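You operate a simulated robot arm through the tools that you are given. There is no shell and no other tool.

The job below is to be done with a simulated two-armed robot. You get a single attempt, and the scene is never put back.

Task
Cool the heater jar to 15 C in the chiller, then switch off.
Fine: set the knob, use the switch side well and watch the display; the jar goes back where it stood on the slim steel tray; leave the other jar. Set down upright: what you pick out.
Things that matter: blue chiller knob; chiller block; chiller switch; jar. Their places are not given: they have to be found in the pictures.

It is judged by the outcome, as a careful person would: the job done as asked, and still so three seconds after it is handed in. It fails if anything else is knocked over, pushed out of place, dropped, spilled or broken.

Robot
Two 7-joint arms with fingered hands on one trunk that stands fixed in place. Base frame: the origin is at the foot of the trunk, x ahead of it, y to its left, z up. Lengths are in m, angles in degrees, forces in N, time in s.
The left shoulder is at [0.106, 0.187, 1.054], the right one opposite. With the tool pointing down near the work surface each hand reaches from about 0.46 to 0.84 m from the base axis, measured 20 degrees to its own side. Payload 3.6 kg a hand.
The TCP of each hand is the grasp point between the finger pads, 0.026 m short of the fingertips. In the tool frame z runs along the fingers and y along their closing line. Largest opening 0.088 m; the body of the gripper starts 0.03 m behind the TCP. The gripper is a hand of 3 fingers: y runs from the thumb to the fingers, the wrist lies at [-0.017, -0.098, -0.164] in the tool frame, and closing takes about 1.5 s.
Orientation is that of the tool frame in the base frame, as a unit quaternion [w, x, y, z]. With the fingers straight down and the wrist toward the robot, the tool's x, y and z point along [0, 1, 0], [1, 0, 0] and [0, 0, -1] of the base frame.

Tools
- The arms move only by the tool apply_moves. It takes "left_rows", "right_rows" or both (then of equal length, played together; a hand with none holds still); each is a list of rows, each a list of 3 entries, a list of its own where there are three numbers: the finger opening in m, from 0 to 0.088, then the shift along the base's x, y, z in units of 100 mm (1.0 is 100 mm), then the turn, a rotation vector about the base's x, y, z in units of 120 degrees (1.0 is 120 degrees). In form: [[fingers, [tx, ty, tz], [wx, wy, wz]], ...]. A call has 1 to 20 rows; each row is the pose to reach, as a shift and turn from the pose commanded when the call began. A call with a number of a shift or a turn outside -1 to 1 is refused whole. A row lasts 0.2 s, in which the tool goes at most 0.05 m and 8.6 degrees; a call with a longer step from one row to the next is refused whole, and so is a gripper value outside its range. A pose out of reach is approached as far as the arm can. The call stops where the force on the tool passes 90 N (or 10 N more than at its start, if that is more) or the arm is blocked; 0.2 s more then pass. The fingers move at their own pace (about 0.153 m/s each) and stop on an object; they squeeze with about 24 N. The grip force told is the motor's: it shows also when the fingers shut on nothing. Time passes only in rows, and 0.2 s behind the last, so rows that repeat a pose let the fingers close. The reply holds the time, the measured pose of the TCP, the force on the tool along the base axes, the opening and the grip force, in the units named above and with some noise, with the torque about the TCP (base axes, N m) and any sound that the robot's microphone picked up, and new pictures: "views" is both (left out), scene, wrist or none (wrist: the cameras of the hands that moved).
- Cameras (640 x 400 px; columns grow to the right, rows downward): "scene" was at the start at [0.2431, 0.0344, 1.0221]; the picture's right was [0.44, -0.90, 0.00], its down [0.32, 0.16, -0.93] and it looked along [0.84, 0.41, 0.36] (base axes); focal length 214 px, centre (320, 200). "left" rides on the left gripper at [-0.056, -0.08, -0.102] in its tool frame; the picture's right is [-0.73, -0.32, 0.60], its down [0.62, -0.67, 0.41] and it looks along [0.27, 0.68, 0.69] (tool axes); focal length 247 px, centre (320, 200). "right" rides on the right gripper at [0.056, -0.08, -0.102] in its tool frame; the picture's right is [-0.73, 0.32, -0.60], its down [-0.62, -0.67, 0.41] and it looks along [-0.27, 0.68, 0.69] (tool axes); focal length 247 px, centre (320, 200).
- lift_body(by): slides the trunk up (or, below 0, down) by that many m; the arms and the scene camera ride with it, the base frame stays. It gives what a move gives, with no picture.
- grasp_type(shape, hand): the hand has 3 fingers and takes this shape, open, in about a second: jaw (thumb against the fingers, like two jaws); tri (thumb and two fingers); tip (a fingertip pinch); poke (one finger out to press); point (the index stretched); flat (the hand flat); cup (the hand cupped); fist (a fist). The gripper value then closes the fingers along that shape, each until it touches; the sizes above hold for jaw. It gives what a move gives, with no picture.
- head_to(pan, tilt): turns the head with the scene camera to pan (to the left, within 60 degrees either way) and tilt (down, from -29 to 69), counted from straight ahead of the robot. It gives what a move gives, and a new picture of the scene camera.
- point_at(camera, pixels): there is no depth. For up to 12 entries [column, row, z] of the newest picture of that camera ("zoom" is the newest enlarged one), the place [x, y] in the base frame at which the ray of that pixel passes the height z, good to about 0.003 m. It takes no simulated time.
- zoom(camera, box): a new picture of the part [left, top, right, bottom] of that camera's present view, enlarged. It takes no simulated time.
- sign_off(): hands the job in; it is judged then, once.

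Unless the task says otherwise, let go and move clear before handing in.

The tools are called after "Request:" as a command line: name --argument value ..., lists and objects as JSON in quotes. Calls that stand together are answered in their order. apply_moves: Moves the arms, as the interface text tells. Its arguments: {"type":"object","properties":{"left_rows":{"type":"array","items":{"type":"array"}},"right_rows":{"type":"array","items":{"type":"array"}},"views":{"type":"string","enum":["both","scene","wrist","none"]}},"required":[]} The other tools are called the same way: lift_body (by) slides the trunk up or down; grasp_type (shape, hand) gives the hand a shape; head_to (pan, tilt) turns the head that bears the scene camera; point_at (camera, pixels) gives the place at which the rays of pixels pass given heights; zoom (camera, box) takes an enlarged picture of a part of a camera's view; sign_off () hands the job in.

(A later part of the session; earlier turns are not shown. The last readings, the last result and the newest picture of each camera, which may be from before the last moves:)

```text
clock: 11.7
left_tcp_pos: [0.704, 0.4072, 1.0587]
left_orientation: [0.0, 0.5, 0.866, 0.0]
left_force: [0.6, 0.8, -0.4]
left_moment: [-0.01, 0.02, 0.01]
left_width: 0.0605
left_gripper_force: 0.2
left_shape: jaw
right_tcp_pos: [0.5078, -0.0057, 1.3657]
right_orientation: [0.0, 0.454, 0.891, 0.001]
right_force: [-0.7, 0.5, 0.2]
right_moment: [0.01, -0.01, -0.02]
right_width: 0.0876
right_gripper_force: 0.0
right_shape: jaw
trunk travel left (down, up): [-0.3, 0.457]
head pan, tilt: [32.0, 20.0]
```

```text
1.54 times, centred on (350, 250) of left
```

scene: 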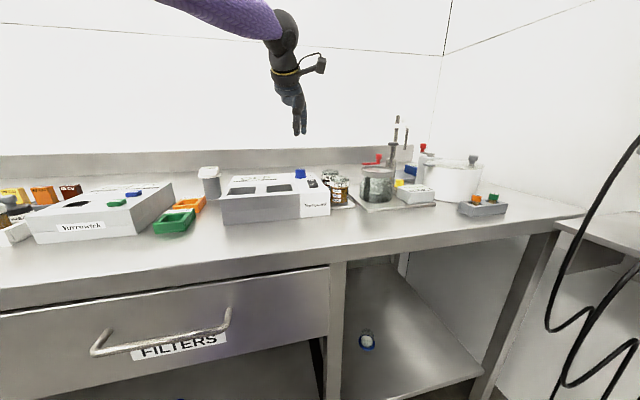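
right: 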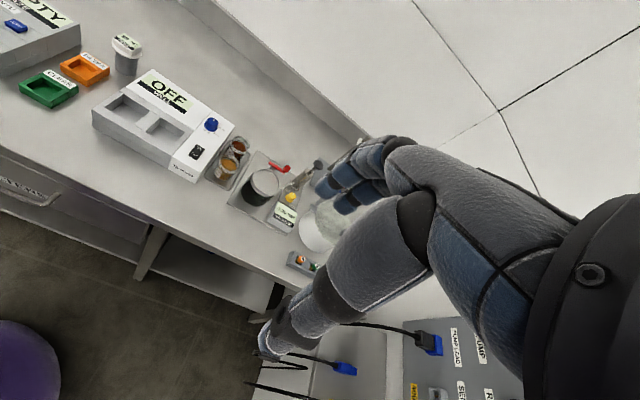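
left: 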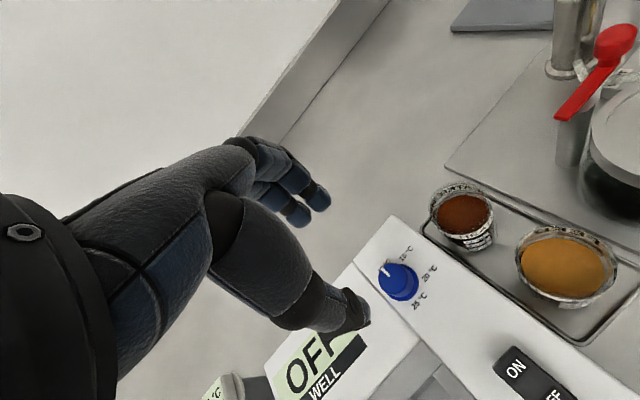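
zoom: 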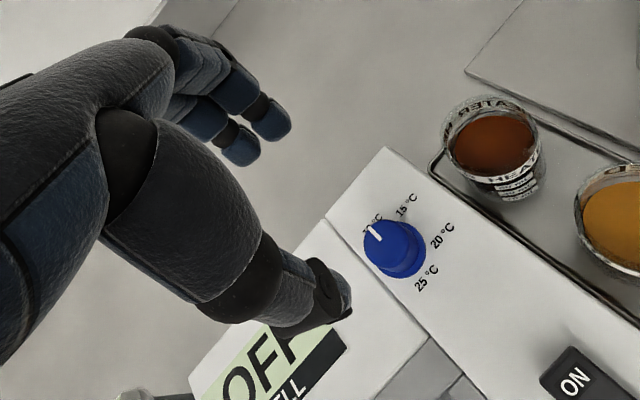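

Alignment looks good; I'll open to 0.05, descend to TCP z≈0.985 and check from all sides.

Request:
apply_moves --left_rows '[[0.052, [0.005, 0.01, -0.24], [0, 0, 0]], [0.052, [0.01, 0.015, -0.48], [0, 0, 0]], [0.052, [0.01, 0.015, -0.72], [0, 0, 0]], [0.052, [0.01, 0.015, -0.72], [0, 0, 0]]]' --views "both"

Request:
zoom --camera "scene" --box '[270, 120, 340, 200]'

Request:
zoom --camera "right" --box '[190, 90, 270, 180]'

```text
clock: 12.7
left_tcp_pos: [0.7059, 0.4085, 0.9874]
left_orientation: [0.0, 0.5, 0.866, 0.0]
left_force: [0.3, 1.1, -1.2]
left_moment: [-0.01, -0.02, -0.02]
left_width: 0.0524
left_gripper_force: 0.0
left_shape: jaw
right_tcp_pos: [0.5082, -0.0069, 1.3671]
right_orientation: [0.0, 0.454, 0.891, 0.0]
right_force: [-0.4, -0.4, 0.4]
right_moment: [0.02, -0.01, -0.02]
right_width: 0.0878
right_gripper_force: 0.2
right_shape: jaw
trunk travel left (down, up): [-0.3, 0.457]
head pan, tilt: [32.0, 20.0]
```

scene: 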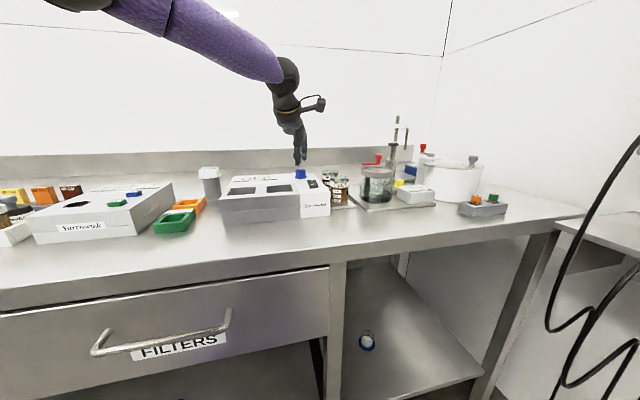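
left: 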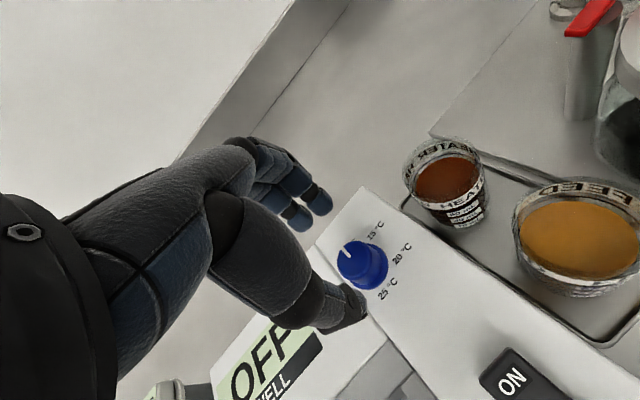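

```text
5.00 times, centred on (305, 160) of scene
```

zoom: 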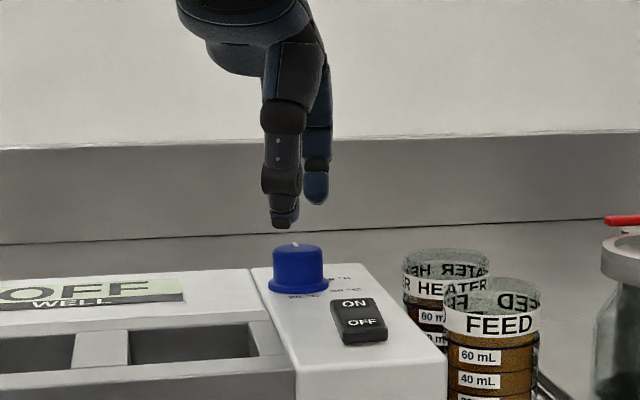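

```text
4.44 times, centred on (230, 135) of right
```

zoom: 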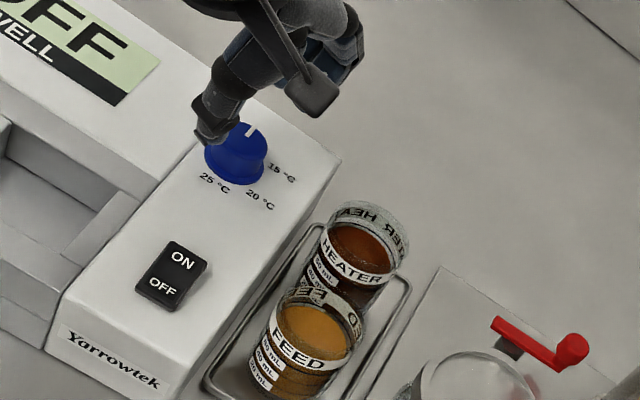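

Request:
zoom --camera "left" --box '[310, 200, 430, 320]'

```text
3.33 times, centred on (370, 260) of left
```

zoom: 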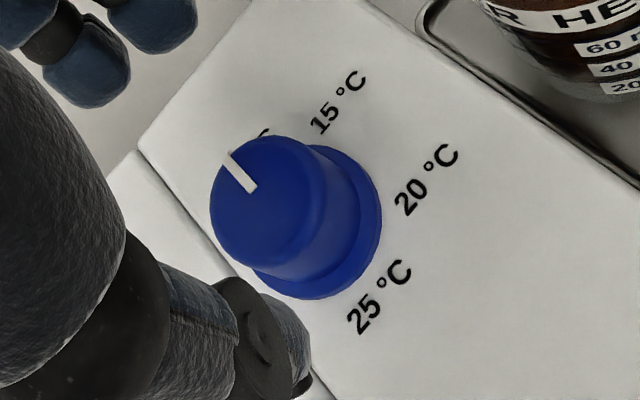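

Request:
point_at --camera "zoom" --pixels '[[265, 202, 0.9445], [228, 154, 0.9445], [253, 190, 0.9445], [210, 205, 0.9445], [318, 190, 0.9445], [340, 100, 0.922], [428, 180, 0.922], [380, 297, 0.922], [303, 372, 0.926]]'

```text
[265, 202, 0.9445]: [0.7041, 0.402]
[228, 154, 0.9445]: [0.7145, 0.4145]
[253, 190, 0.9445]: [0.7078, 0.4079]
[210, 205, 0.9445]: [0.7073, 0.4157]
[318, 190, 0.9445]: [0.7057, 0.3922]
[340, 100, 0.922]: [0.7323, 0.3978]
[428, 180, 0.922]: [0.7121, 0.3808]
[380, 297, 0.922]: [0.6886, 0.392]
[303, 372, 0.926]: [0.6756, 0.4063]
```

Knob axis measures ≈ (0.706, 0.407) and labels fit 60° spacing, so 15 °C is 60° clockwise of the pointer. Descend to TCP z≈0.954 and close on the knob.

Request:
apply_moves --left_rows '[[0.052, [0, -0.01, -0.17], [0, 0, 0]], [0.052, [0, -0.01, -0.33], [0, 0, 0]], [0.052, [0, -0.01, -0.33], [0, 0, 0]]]' --views "both"

Request:
zoom --camera "scene" --box '[270, 120, 340, 200]'

Request:
zoom --camera "right" --box '[190, 90, 270, 180]'

```text
clock: 13.5
left_tcp_pos: [0.7023, 0.4076, 0.9554]
left_orientation: [0.0, 0.5, 0.866, 0.0]
left_force: [0.2, 0.6, 0.3]
left_moment: [0.02, 0.03, 0.04]
left_width: 0.0526
left_gripper_force: 0.1
left_shape: jaw
left hand out of reach, approached as far as the arm can: row 2, 3
right_tcp_pos: [0.508, -0.0056, 1.3685]
right_orientation: [0.001, 0.453, 0.891, 0.0]
right_force: [0.0, -0.4, -0.1]
right_moment: [-0.01, 0.03, -0.04]
right_width: 0.0877
right_gripper_force: 0.1
right_shape: jaw
trunk travel left (down, up): [-0.3, 0.457]
head pan, tilt: [32.0, 20.0]
```

scene: 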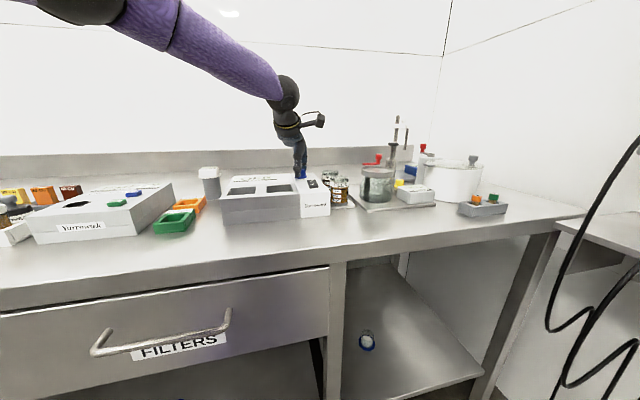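
left: 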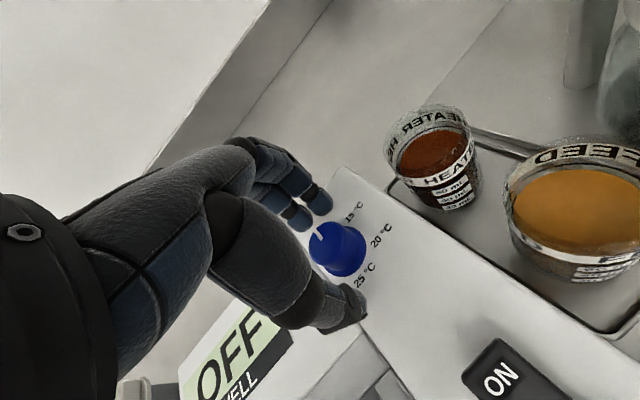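

```text
5.00 times, centred on (305, 160) of scene
```

zoom: 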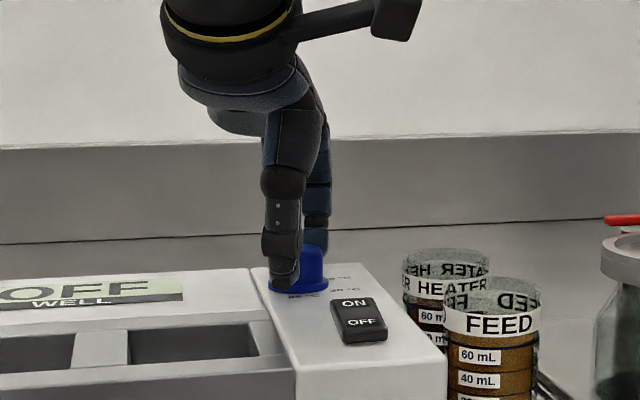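

```text
4.44 times, centred on (230, 135) of right
```

zoom: 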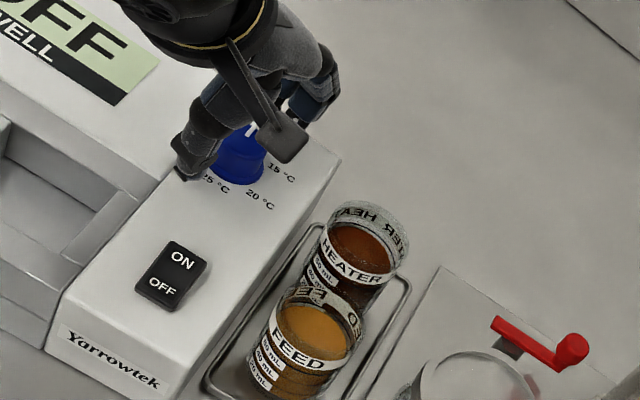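

The arm reports it's at its reach limit just here (TCP x 0.702 instead of 0.7055). I'll rise clear, lower the trunk 0.10 m and see whether reach improves.

Request:
apply_moves --left_rows '[[0.052, [0, 0, 0.3], [0, 0, 0]], [0.052, [0, 0, 0.6], [0, 0, 0]], [0.052, [0, 0, 1.0], [0, 0, 0]]]' --views "none"

Request:
apply_moves --left_rows '[[0.052, [0, 0, 0.3], [0, 0, 0]], [0.052, [0, 0, 0.6], [0, 0, 0]]]' --views "none"

Request:
lift_body --by -0.1

```text
clock: 14.3
left_tcp_pos: [0.702, 0.4073, 1.0565]
left_orientation: [0.001, 0.5, 0.866, 0.0]
left_force: [-0.8, 0.2, 0.6]
left_moment: [0.01, 0.0, -0.01]
left_width: 0.0524
left_gripper_force: 0.0
left_shape: jaw
right_tcp_pos: [0.5076, -0.0066, 1.3673]
right_orientation: [-0.001, 0.454, 0.891, 0.0]
right_force: [-0.6, -0.2, 0.3]
right_moment: [-0.01, 0.01, -0.04]
right_width: 0.0875
right_gripper_force: 0.1
right_shape: jaw
trunk travel left (down, up): [-0.3, 0.457]
head pan, tilt: [32.0, 20.0]
```

```text
clock: 14.9
left_tcp_pos: [0.7034, 0.4069, 1.115]
left_orientation: [0.0, 0.5, 0.866, 0.0]
left_force: [-0.4, 0.8, 0.0]
left_moment: [-0.01, 0.0, 0.01]
left_width: 0.0527
left_gripper_force: 0.0
left_shape: jaw
right_tcp_pos: [0.508, -0.0069, 1.368]
right_orientation: [0.001, 0.454, 0.891, 0.0]
right_force: [0.1, -0.6, -0.5]
right_moment: [0.0, 0.04, 0.04]
right_width: 0.0879
right_gripper_force: 0.0
right_shape: jaw
trunk travel left (down, up): [-0.3, 0.457]
head pan, tilt: [32.0, 20.0]
```

```text
clock: 16.3
left_tcp_pos: [0.7016, 0.408, 1.0162]
left_orientation: [0.002, 0.5, 0.866, 0.001]
left_force: [0.1, 0.0, -0.1]
left_moment: [0.02, 0.0, 0.0]
left_width: 0.0526
left_gripper_force: 0.0
left_shape: jaw
right_tcp_pos: [0.5065, -0.0066, 1.2678]
right_orientation: [0.001, 0.454, 0.891, 0.001]
right_force: [-1.0, -0.2, 0.1]
right_moment: [0.01, -0.01, -0.02]
right_width: 0.0877
right_gripper_force: 0.1
right_shape: jaw
trunk travel left (down, up): [-0.2, 0.557]
head pan, tilt: [32.0, 20.0]
```

Now probe reach at this trunk height: try extending 60 mm further in x at z≈1.0 in free space.

Request:
apply_moves --left_rows '[[0.052, [0.2, 0, 0.0], [0, 0, 0]], [0.052, [0.4, 0, 0.0], [0, 0, 0]], [0.052, [0.6, 0, 0.0], [0, 0, 0]]]' --views "none"

```text
clock: 17.1
left_tcp_pos: [0.7431, 0.4074, 1.0156]
left_orientation: [0.001, 0.499, 0.866, 0.0]
left_force: [-0.1, 0.2, 0.5]
left_moment: [-0.01, 0.05, 0.04]
left_width: 0.0525
left_gripper_force: 0.1
left_shape: jaw
left hand out of reach, approached as far as the arm can: row 3
right_tcp_pos: [0.5067, -0.0063, 1.2669]
right_orientation: [0.0, 0.454, 0.891, 0.001]
right_force: [-0.1, 0.3, 0.1]
right_moment: [-0.01, -0.04, -0.01]
right_width: 0.0877
right_gripper_force: 0.2
right_shape: jaw
trunk travel left (down, up): [-0.2, 0.557]
head pan, tilt: [32.0, 20.0]
```

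Reach improved with the trunk lower (0.743 at z 1.016). I'll back off to over the knob, rise, and lower the trunk a further 0.1 m.

Request:
apply_moves --left_rows '[[0.052, [-0.2, 0, 0.2], [0, 0, 0]], [0.052, [-0.375, 0, 0.5], [0, 0, 0]], [0.052, [-0.375, 0, 0.9], [0, 0, 0]]]' --views "none"

Request:
lift_body --by -0.1

Request:
apply_moves --left_rows '[[0.052, [0.2, 0, -0.15], [0, 0, 0]], [0.052, [0.4, 0, -0.3], [0, 0, 0]], [0.052, [0.6, 0, -0.3], [0, 0, 0]], [0.052, [0.8, 0, -0.3], [0, 0, 0]]]' --views "both"

```text
clock: 17.9
left_tcp_pos: [0.705, 0.4076, 1.1051]
left_orientation: [-0.001, 0.5, 0.866, 0.001]
left_force: [1.0, 0.9, 0.7]
left_moment: [-0.01, 0.0, -0.02]
left_width: 0.0521
left_gripper_force: 0.0
left_shape: jaw
right_tcp_pos: [0.5074, -0.0072, 1.2667]
right_orientation: [0.0, 0.454, 0.891, 0.0]
right_force: [-0.3, -1.0, -0.1]
right_moment: [0.01, 0.02, -0.03]
right_width: 0.0876
right_gripper_force: 0.0
right_shape: jaw
trunk travel left (down, up): [-0.2, 0.557]
head pan, tilt: [32.0, 20.0]
```

```text
clock: 19.2
left_tcp_pos: [0.7041, 0.409, 1.0064]
left_orientation: [0.001, 0.5, 0.866, 0.001]
left_force: [-0.3, -0.5, 0.1]
left_moment: [-0.03, -0.01, 0.0]
left_width: 0.0525
left_gripper_force: 0.0
left_shape: jaw
right_tcp_pos: [0.5053, -0.0061, 1.1679]
right_orientation: [0.001, 0.454, 0.891, 0.001]
right_force: [-0.8, -0.3, 0.4]
right_moment: [0.0, -0.02, 0.01]
right_width: 0.0877
right_gripper_force: 0.0
right_shape: jaw
trunk travel left (down, up): [-0.1, 0.657]
head pan, tilt: [32.0, 20.0]
```

```text
clock: 20.2
left_tcp_pos: [0.7736, 0.4081, 0.977]
left_orientation: [0.0, 0.5, 0.866, 0.001]
left_force: [0.3, -0.3, 0.5]
left_moment: [0.06, -0.05, 0.01]
left_width: 0.0523
left_gripper_force: 0.2
left_shape: jaw
left hand out of reach, approached as far as the arm can: row 4
right_tcp_pos: [0.506, -0.0081, 1.1679]
right_orientation: [0.0, 0.455, 0.891, 0.0]
right_force: [-0.7, -0.4, 1.1]
right_moment: [0.03, -0.03, -0.01]
right_width: 0.0878
right_gripper_force: 0.0
right_shape: jaw
trunk travel left (down, up): [-0.1, 0.657]
head pan, tilt: [32.0, 20.0]
```

scene: 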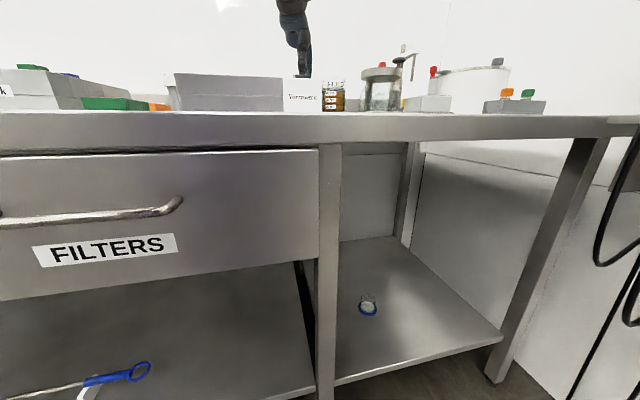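
left: 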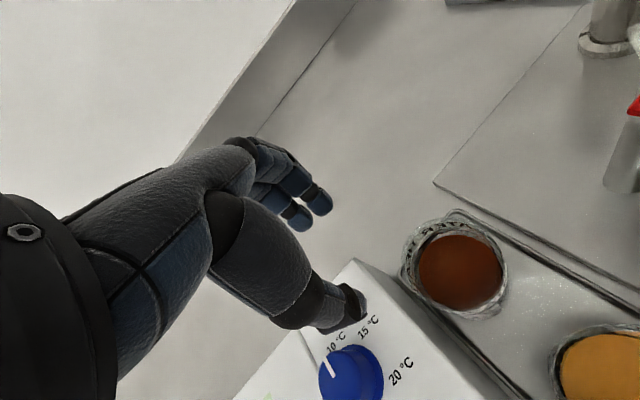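

Reach is now good (0.774 at this trunk height). I'll bring the left hand back over the knob and raise the right hand to keep its overhead view.

Request:
apply_moves --left_rows '[[0.052, [-0.2, 0, 0.05], [0, 0, 0]], [0.052, [-0.4, 0, 0.1], [0, 0, 0]], [0.052, [-0.68, -0.01, 0.15], [0, 0, 0]]]' --right_rows '[[0.088, [0, 0, 0.35], [0, 0, 0]], [0.088, [0, 0, 0.7], [0, 0, 0]], [0.088, [0, 0, 1.0], [0, 0, 0]]]' --views "none"

Request:
apply_moves --right_rows '[[0.088, [0, 0, 0.35], [0, 0, 0]], [0.088, [0, 0, 0.7], [0, 0, 0]], [0.088, [0, 0, 1.0], [0, 0, 0]]]' --views "both"

Request:
zoom --camera "left" --box '[280, 180, 440, 340]'

```text
clock: 21.0
left_tcp_pos: [0.7053, 0.4065, 0.9919]
left_orientation: [0.001, 0.5, 0.866, 0.0]
left_force: [-0.4, -0.3, -0.4]
left_moment: [0.01, 0.01, -0.01]
left_width: 0.0524
left_gripper_force: 0.0
left_shape: jaw
right_tcp_pos: [0.5057, -0.0054, 1.2694]
right_orientation: [0.001, 0.454, 0.891, 0.0]
right_force: [1.0, 0.6, 0.4]
right_moment: [-0.02, -0.03, 0.01]
right_width: 0.0877
right_gripper_force: 0.1
right_shape: jaw
trunk travel left (down, up): [-0.1, 0.657]
head pan, tilt: [32.0, 20.0]
```

```text
clock: 21.8
left_tcp_pos: [0.7067, 0.4063, 0.9897]
left_orientation: [0.001, 0.499, 0.866, 0.0]
left_force: [0.1, -0.5, -0.2]
left_moment: [-0.04, -0.01, -0.02]
left_width: 0.0525
left_gripper_force: 0.1
left_shape: jaw
right_tcp_pos: [0.5052, -0.0084, 1.2871]
right_orientation: [0.0, 0.454, 0.891, 0.001]
right_force: [-0.3, 0.9, -0.9]
right_moment: [-0.02, 0.01, 0.02]
right_width: 0.0877
right_gripper_force: 0.1
right_shape: jaw
right hand out of reach, approached as far as the arm can: row 1, 2, 3
trunk travel left (down, up): [-0.1, 0.657]
head pan, tilt: [32.0, 20.0]
```

scene: 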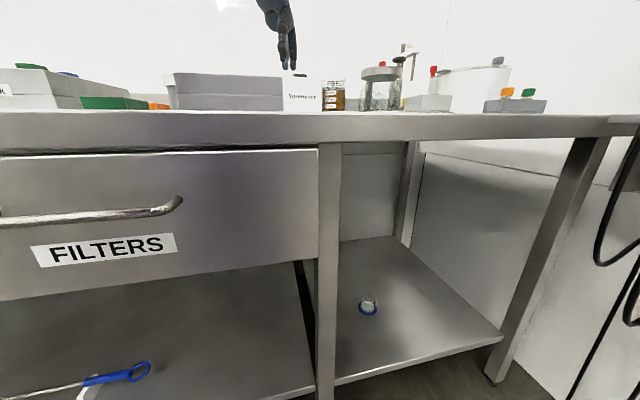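
right: 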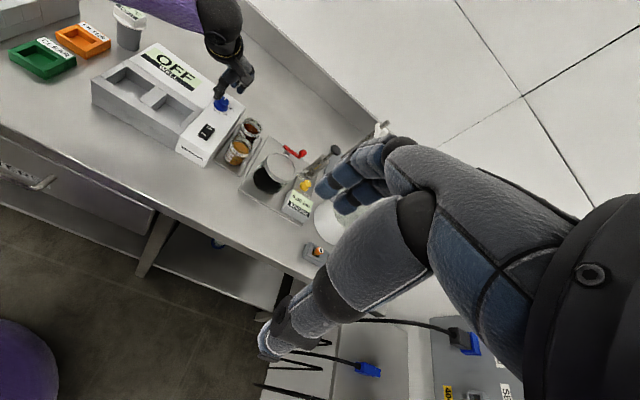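

```text
2.50 times, centred on (360, 260) of left
```

zoom: 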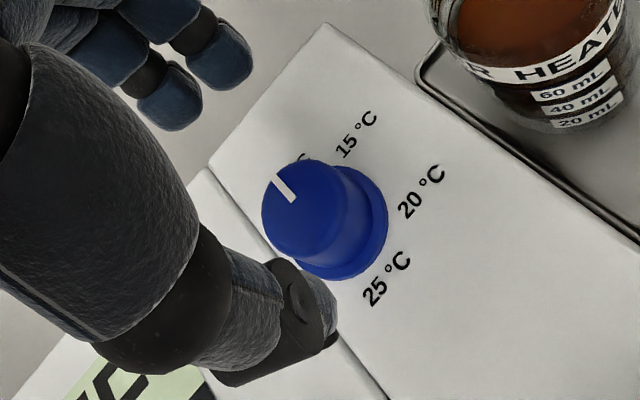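

Left hand is over the knob at (0.706, 0.4065, 0.991). Descend 37 mm and close on the knob.

Request:
apply_moves --left_rows '[[0.052, [0, 0.005, -0.19], [0, 0, 0]], [0.052, [0, 0.005, -0.37], [0, 0, 0]], [0.052, [0, 0.005, -0.37], [0, 0, 0]]]' --views "wrist"

Request:
zoom --camera "right" --box '[180, 60, 270, 150]'

Request:
zoom --camera "scene" --box '[260, 30, 340, 110]'

```text
clock: 22.6
left_tcp_pos: [0.7061, 0.4071, 0.9524]
left_orientation: [0.0, 0.5, 0.866, 0.0]
left_force: [0.1, 0.9, 0.3]
left_moment: [0.04, 0.02, 0.03]
left_width: 0.0524
left_gripper_force: 0.0
left_shape: jaw
right_tcp_pos: [0.5062, -0.0069, 1.2874]
right_orientation: [0.0, 0.454, 0.891, 0.001]
right_force: [-0.2, 0.6, 0.4]
right_moment: [0.02, 0.0, 0.01]
right_width: 0.0877
right_gripper_force: 0.1
right_shape: jaw
trunk travel left (down, up): [-0.1, 0.657]
head pan, tilt: [32.0, 20.0]
```

left: 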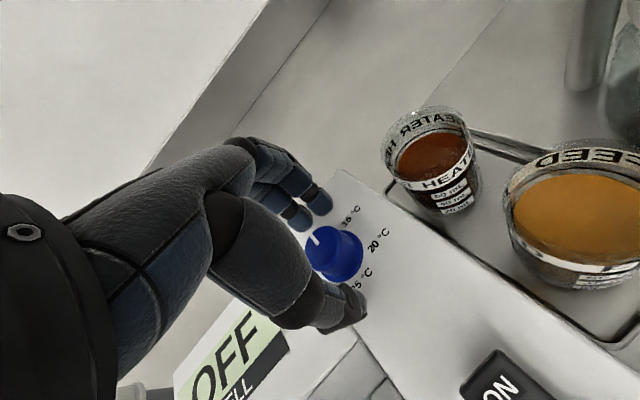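

```text
4.44 times, centred on (225, 105) of right
```

zoom: 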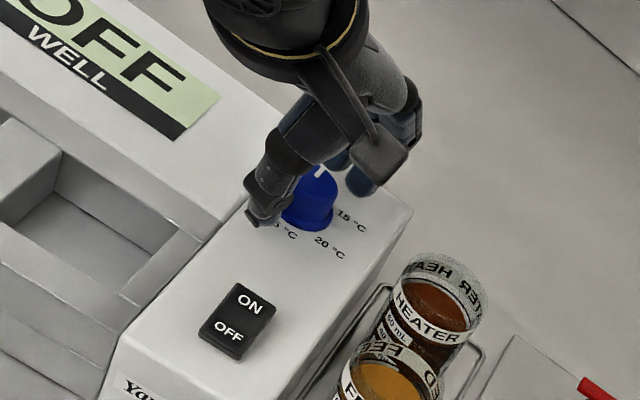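

```text
5.00 times, centred on (300, 70) of scene
```

zoom: 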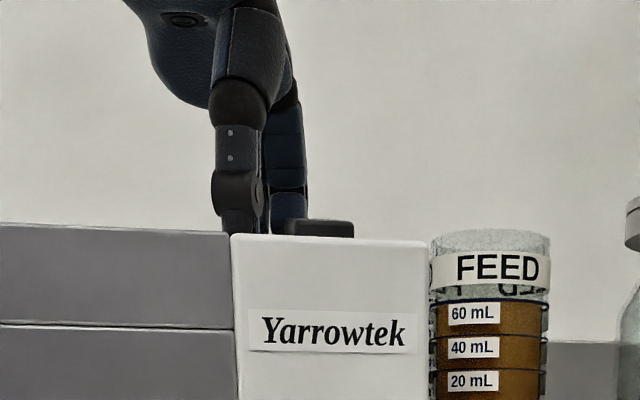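

Fingers straddle the knob just above the panel. Now close gently until it stops on the knob.

Request:
apply_moves --left_rows '[[0.04, [0, 0, 0], [0, 0, 0]], [0.03, [0, 0, 0], [0, 0, 0]], [0.025, [0, 0, 0], [0, 0, 0]], [0.02, [0, 0, 0], [0, 0, 0]], [0.02, [0, 0, 0], [0, 0, 0]], [0.02, [0, 0, 0], [0, 0, 0]]]' --views "wrist"

Request:
zoom --camera "right" --box '[180, 60, 270, 150]'

```text
clock: 24.0
left_tcp_pos: [0.7067, 0.4074, 0.9531]
left_orientation: [0.0, 0.5, 0.866, 0.001]
left_force: [0.0, 0.2, 0.3]
left_moment: [0.0, 0.02, -0.01]
left_width: 0.0212
left_gripper_force: 0.0
left_shape: jaw
right_tcp_pos: [0.5056, -0.0075, 1.2873]
right_orientation: [0.0, 0.454, 0.891, 0.0]
right_force: [-0.5, 0.5, 0.5]
right_moment: [0.01, 0.01, -0.01]
right_width: 0.0878
right_gripper_force: 0.2
right_shape: jaw
trunk travel left (down, up): [-0.1, 0.657]
head pan, tilt: [32.0, 20.0]
```

left: 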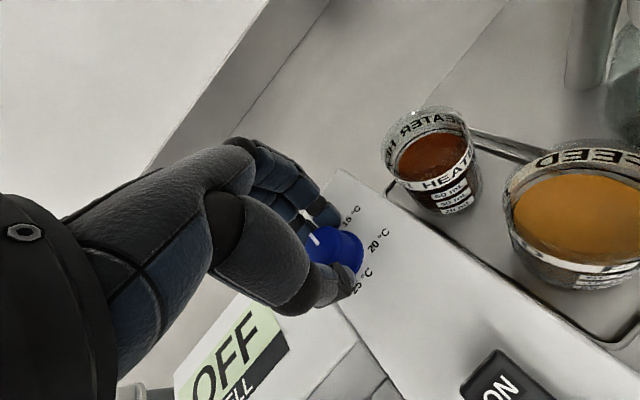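

```text
4.44 times, centred on (225, 105) of right
```

zoom: 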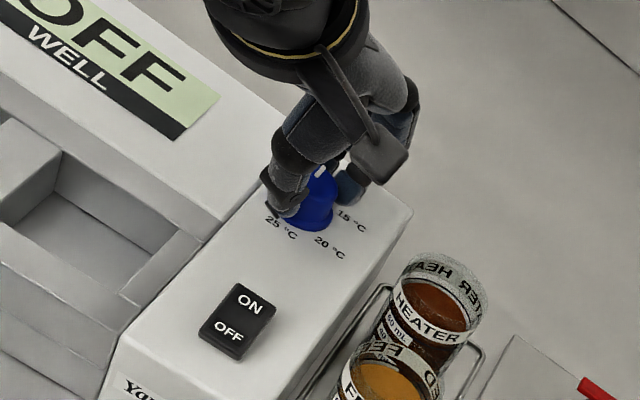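

Width is 0.021 and still no grip force; keep closing.

Request:
apply_moves --left_rows '[[0.015, [0, 0, 0], [0, 0, 0]], [0.01, [0, 0, 0], [0, 0, 0]], [0.01, [0, 0, 0], [0, 0, 0]], [0.01, [0, 0, 0], [0, 0, 0]], [0.01, [0, 0, 0], [0, 0, 0]]]' --views "wrist"

Request:
zoom --camera "right" --box '[180, 60, 270, 150]'

Request:
zoom --camera "left" --box '[260, 170, 400, 320]'

```text
clock: 25.2
left_tcp_pos: [0.7057, 0.4067, 0.9543]
left_orientation: [0.0, 0.499, 0.866, 0.0]
left_force: [-0.9, -0.7, -0.6]
left_moment: [0.01, 0.06, 0.01]
left_width: 0.0189
left_gripper_force: 24.3
left_shape: jaw
right_tcp_pos: [0.5057, -0.007, 1.2869]
right_orientation: [0.0, 0.454, 0.891, 0.001]
right_force: [-0.5, -0.8, 0.2]
right_moment: [-0.01, 0.02, 0.01]
right_width: 0.0876
right_gripper_force: 0.1
right_shape: jaw
trunk travel left (down, up): [-0.1, 0.657]
head pan, tilt: [32.0, 20.0]
```

left: 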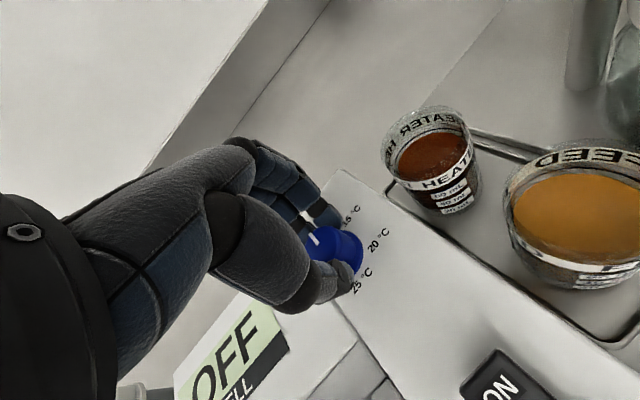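

```text
4.44 times, centred on (225, 105) of right
```

zoom: 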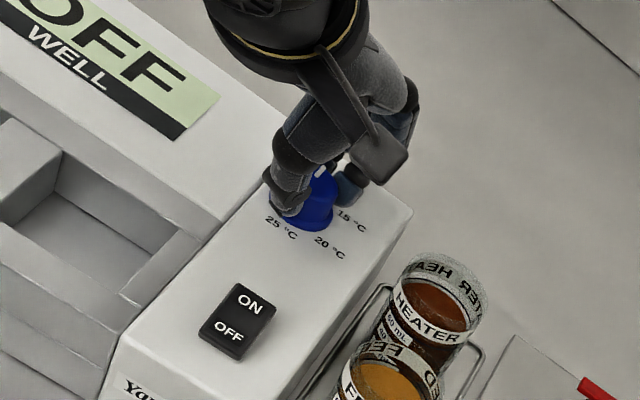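

```text
2.67 times, centred on (330, 245) of left
```

zoom: 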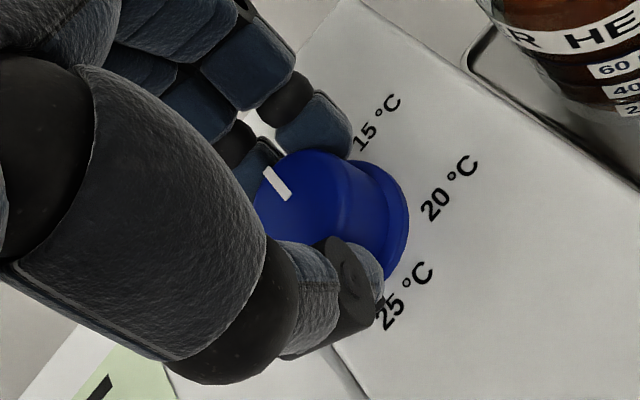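

The grip is firm (24 N at 0.019 m). Now turn clockwise 60° about z in 6° steps.

Request:
apply_moves --left_rows '[[0.01, [0, 0, 0], [0, 0, -0.05]], [0.01, [0, 0, 0], [0, 0, -0.1]], [0.01, [0, 0, 0], [0, 0, -0.15]], [0.01, [0, 0, 0], [0, 0, -0.2]], [0.01, [0, 0, 0], [0, 0, -0.25]]]' --views "wrist"

Request:
zoom --camera "left" --box '[260, 170, 400, 320]'

Request:
zoom --camera "right" --box '[180, 60, 270, 150]'

```text
clock: 26.4
left_tcp_pos: [0.7081, 0.4074, 0.953]
left_orientation: [0.0, 0.708, 0.707, 0.0]
left_force: [-4.1, -2.3, -3.3]
left_moment: [0.0, 0.08, -0.01]
left_width: 0.0188
left_gripper_force: 24.1
left_shape: jaw
right_tcp_pos: [0.5052, -0.007, 1.2865]
right_orientation: [0.0, 0.454, 0.891, 0.001]
right_force: [-0.1, 0.7, -0.5]
right_moment: [-0.04, 0.0, 0.0]
right_width: 0.0875
right_gripper_force: 0.0
right_shape: jaw
trunk travel left (down, up): [-0.1, 0.657]
head pan, tilt: [32.0, 20.0]
```

left: 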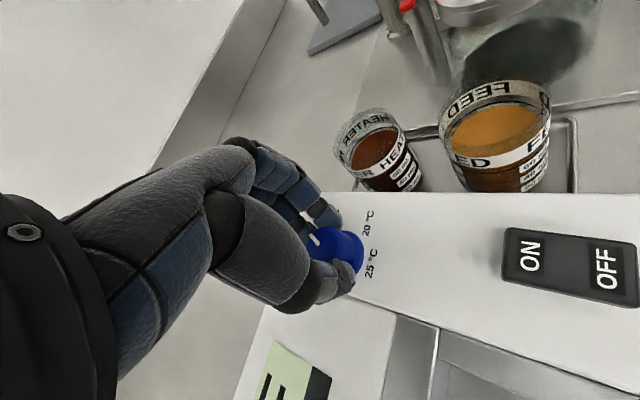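

```text
2.67 times, centred on (330, 245) of left
```

zoom: 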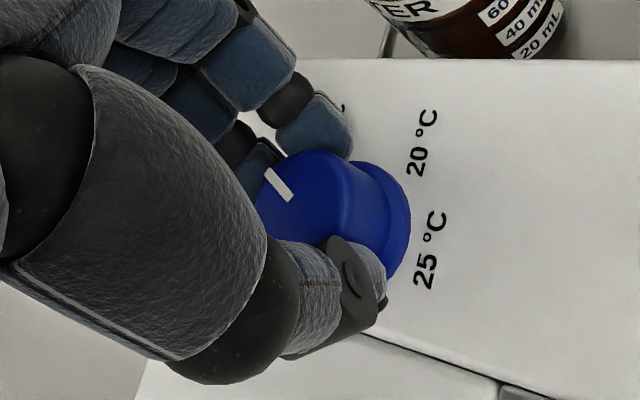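

```text
4.44 times, centred on (225, 105) of right
```

zoom: 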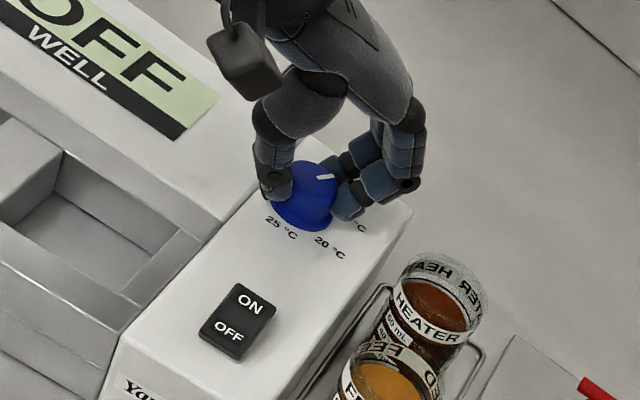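

The knob is turning with the fingers (pointer kept its place relative to the hand). Continue the remaining 30°.

Request:
apply_moves --left_rows '[[0.01, [0, 0, 0], [0, 0, -0.05]], [0.01, [0, 0, 0], [0, 0, -0.1]], [0.01, [0, 0, 0], [0, 0, -0.15]], [0.01, [0, 0, 0], [0, 0, -0.2]], [0.01, [0, 0, 0], [0, 0, -0.25]]]' --views "none"

Request:
zoom --camera "left" --box '[260, 170, 400, 320]'

Request:
zoom --camera "right" --box '[180, 60, 270, 150]'

```text
clock: 27.6
left_tcp_pos: [0.7075, 0.4086, 0.9533]
left_orientation: [0.0, 0.867, 0.499, 0.001]
left_force: [-3.5, 0.0, -4.3]
left_moment: [0.02, 0.02, 0.03]
left_width: 0.0189
left_gripper_force: 23.8
left_shape: jaw
right_tcp_pos: [0.5056, -0.0075, 1.287]
right_orientation: [0.0, 0.454, 0.891, 0.001]
right_force: [0.2, -0.9, 0.7]
right_moment: [0.01, -0.02, -0.04]
right_width: 0.0877
right_gripper_force: 0.0
right_shape: jaw
trunk travel left (down, up): [-0.1, 0.657]
head pan, tilt: [32.0, 20.0]
```

```text
2.67 times, centred on (330, 245) of left
```

zoom: 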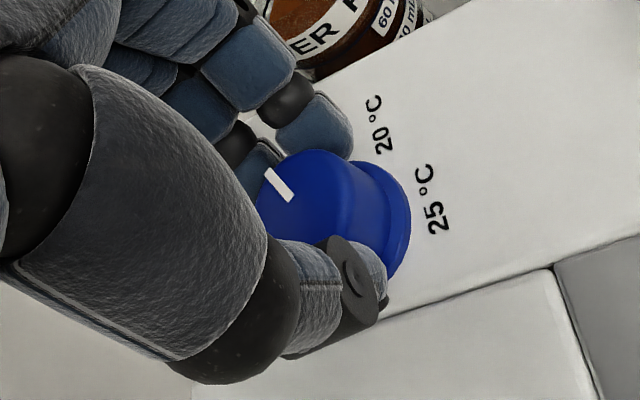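

```text
4.44 times, centred on (225, 105) of right
```

zoom: 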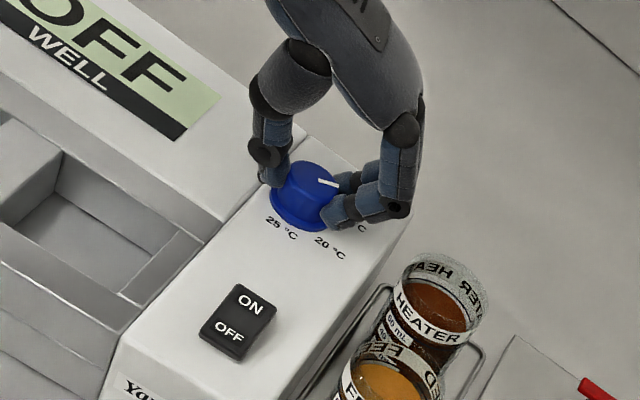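

The knob pointer now aims toward the 15 °C label. Release and rise straight up to check.

Request:
apply_moves --left_rows '[[0.03, [0, 0, 0], [0, 0, 0]], [0.052, [0, 0, 0], [0, 0, 0]], [0.052, [0, 0, 0], [0, 0, 0]], [0.052, [0, 0, 0.2], [0, 0, 0]], [0.052, [0, 0, 0.5], [0, 0, 0]], [0.052, [0, 0, 0.9], [0, 0, 0]]]' --views "wrist"

Request:
zoom --camera "right" --box '[190, 70, 250, 130]'

Request:
zoom --camera "left" --box '[300, 180, 460, 380]'

```text
clock: 29.0
left_tcp_pos: [0.7053, 0.4076, 1.0435]
left_orientation: [0.0, 0.866, 0.5, 0.0]
left_force: [-0.1, 1.0, -0.9]
left_moment: [-0.05, 0.0, 0.03]
left_width: 0.0515
left_gripper_force: 0.0
left_shape: jaw
right_tcp_pos: [0.506, -0.0077, 1.2878]
right_orientation: [0.0, 0.454, 0.891, 0.0]
right_force: [-0.4, 0.3, 0.7]
right_moment: [-0.02, 0.02, -0.01]
right_width: 0.0878
right_gripper_force: 0.0
right_shape: jaw
trunk travel left (down, up): [-0.1, 0.657]
head pan, tilt: [32.0, 20.0]
```

left: 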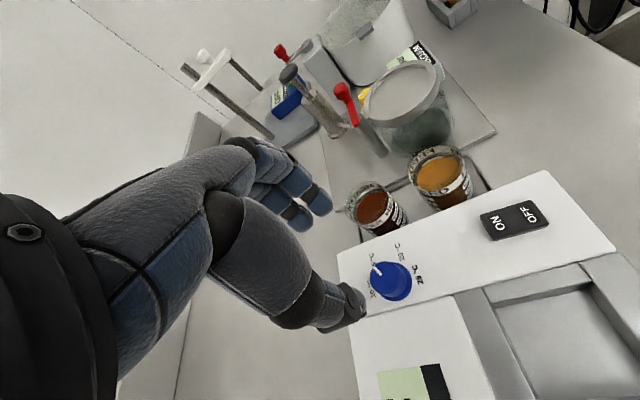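

```text
6.67 times, centred on (220, 100) of right
```

zoom: 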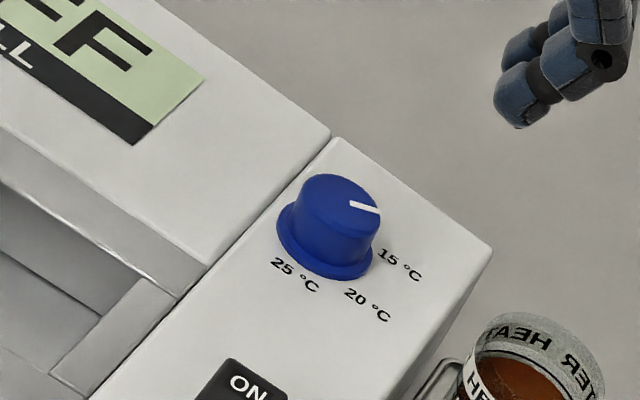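

```text
2.00 times, centred on (380, 280) of left
```

zoom: 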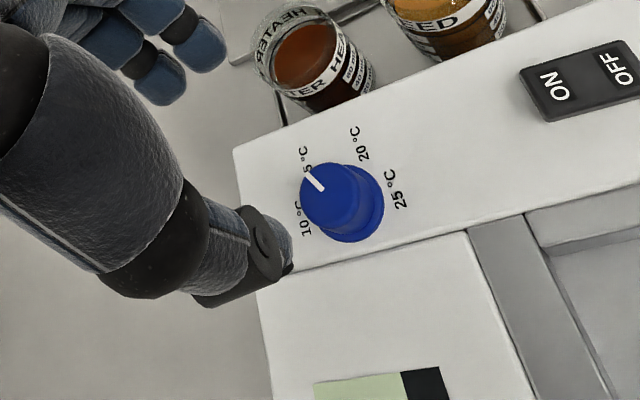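

Request:
zoom --camera "right" --box '[205, 80, 240, 115]'

```text
11.43 times, centred on (222, 98) of right
```

zoom: 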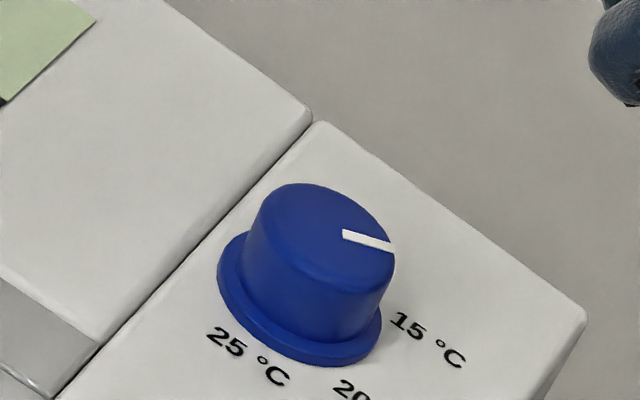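

Request:
point_at --camera "zoom" --pixels '[[344, 234, 0.9445], [394, 248, 0.9445], [322, 235, 0.9445], [428, 340, 0.922], [248, 357, 0.922], [325, 123, 0.922], [584, 315, 0.922], [312, 310, 0.925]]'

```text
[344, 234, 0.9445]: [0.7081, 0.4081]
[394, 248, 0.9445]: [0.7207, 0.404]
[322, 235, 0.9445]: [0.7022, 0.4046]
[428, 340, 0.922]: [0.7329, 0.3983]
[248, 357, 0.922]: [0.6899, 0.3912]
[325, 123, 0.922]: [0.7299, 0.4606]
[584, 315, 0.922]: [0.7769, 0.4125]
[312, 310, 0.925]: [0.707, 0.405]
```

The pointer measures −18° against the 15 °C label at about −17.6°, so the knob is set. Next: move above the switch, yaw back to 0, and take the poke shape.

Request:
apply_moves --left_rows '[[0.052, [-0.1, -0.15, 0.15], [0, 0, 0.06]], [0.052, [-0.25, -0.35, 0.3], [0, 0, 0.12]], [0.052, [-0.4, -0.55, 0.4], [0, 0, 0.18]], [0.052, [-0.5, -0.72, 0.4], [0, 0, 0.25]]]' --views "none"

Request:
grasp_type --hand "left" --shape "poke"

Request:
zoom --camera "right" --box '[120, 40, 300, 180]'

Request:
zoom --camera "left" --box '[120, 50, 620, 390]'

Request:
zoom --camera "scene" --box '[220, 0, 380, 110]'

```text
clock: 30.0
left_tcp_pos: [0.6566, 0.3349, 1.0843]
left_orientation: [0.0, 0.706, 0.708, 0.0]
left_force: [0.7, -0.5, -0.1]
left_moment: [0.01, 0.02, -0.03]
left_width: 0.0518
left_gripper_force: 0.0
left_shape: jaw
right_tcp_pos: [0.505, -0.0076, 1.2885]
right_orientation: [0.0, 0.454, 0.891, 0.001]
right_force: [0.8, 0.1, 0.5]
right_moment: [-0.03, -0.03, -0.02]
right_width: 0.0874
right_gripper_force: 0.1
right_shape: jaw
trunk travel left (down, up): [-0.1, 0.657]
head pan, tilt: [32.0, 20.0]
```

```text
clock: 30.9
left_tcp_pos: [0.6573, 0.3354, 1.0836]
left_orientation: [0.0, 0.707, 0.707, 0.001]
left_force: [0.4, -0.6, -0.5]
left_moment: [0.0, -0.02, 0.0]
left_width: 0.0
left_gripper_force: 0.1
left_shape: poke
right_tcp_pos: [0.5052, -0.0077, 1.2877]
right_orientation: [0.001, 0.455, 0.891, 0.001]
right_force: [-0.9, 0.2, 0.2]
right_moment: [0.03, 0.01, -0.04]
right_width: 0.0876
right_gripper_force: 0.1
right_shape: jaw
trunk travel left (down, up): [-0.1, 0.657]
head pan, tilt: [32.0, 20.0]
```

```text
2.86 times, centred on (210, 110) of right
```

zoom: 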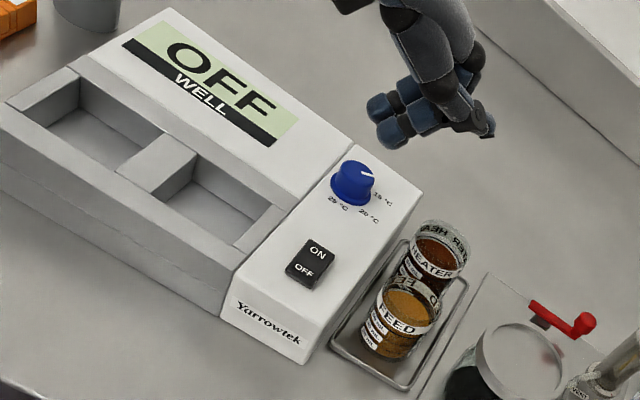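

```text
1.18 times, centred on (370, 220) of left
```

zoom: 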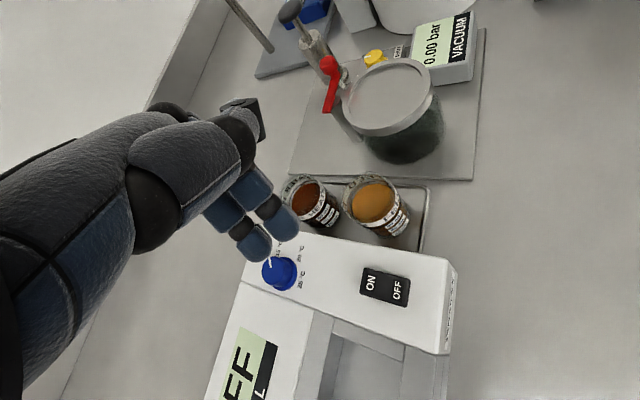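

```text
3.64 times, centred on (300, 55) of scene
```

zoom: 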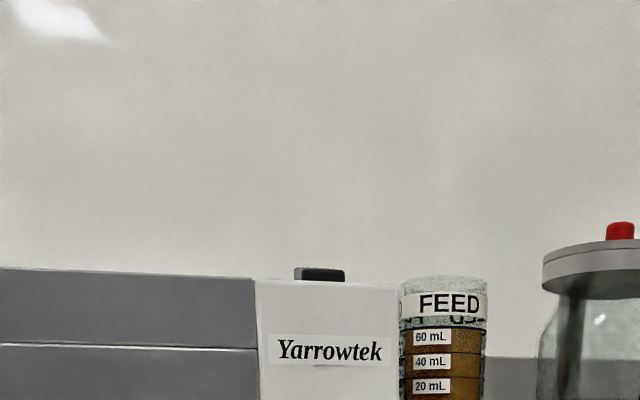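

Request:
zoom --camera "left" --box '[220, 110, 400, 290]'

Request:
zoom --camera "right" --box '[200, 20, 270, 90]'

Request:
head_to --pan 30 --tilt -5

```text
2.22 times, centred on (310, 200) of left
```

zoom: 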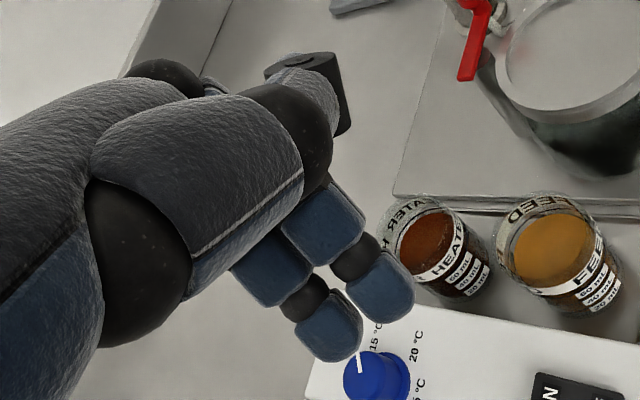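

```text
5.71 times, centred on (235, 55) of right
```

zoom: 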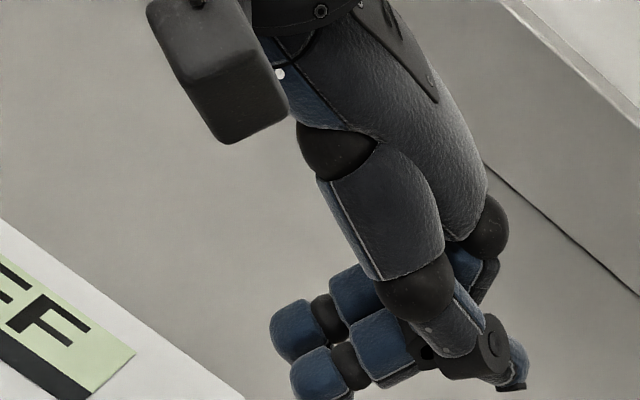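

```text
clock: 31.8
left_tcp_pos: [0.6567, 0.3351, 1.0845]
left_orientation: [0.0, 0.707, 0.707, 0.0]
left_force: [0.6, 0.0, -1.2]
left_moment: [0.01, -0.05, 0.0]
left_width: 0.0
left_gripper_force: 0.1
left_shape: poke
right_tcp_pos: [0.5057, -0.0069, 1.2877]
right_orientation: [0.0, 0.454, 0.891, 0.0]
right_force: [0.4, 0.4, -0.1]
right_moment: [0.03, 0.01, -0.01]
right_width: 0.088
right_gripper_force: 0.1
right_shape: jaw
trunk travel left (down, up): [-0.1, 0.657]
head pan, tilt: [30.0, -5.0]
```

scene: 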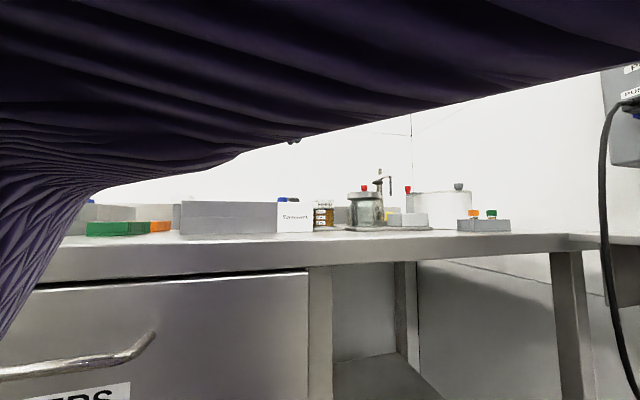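

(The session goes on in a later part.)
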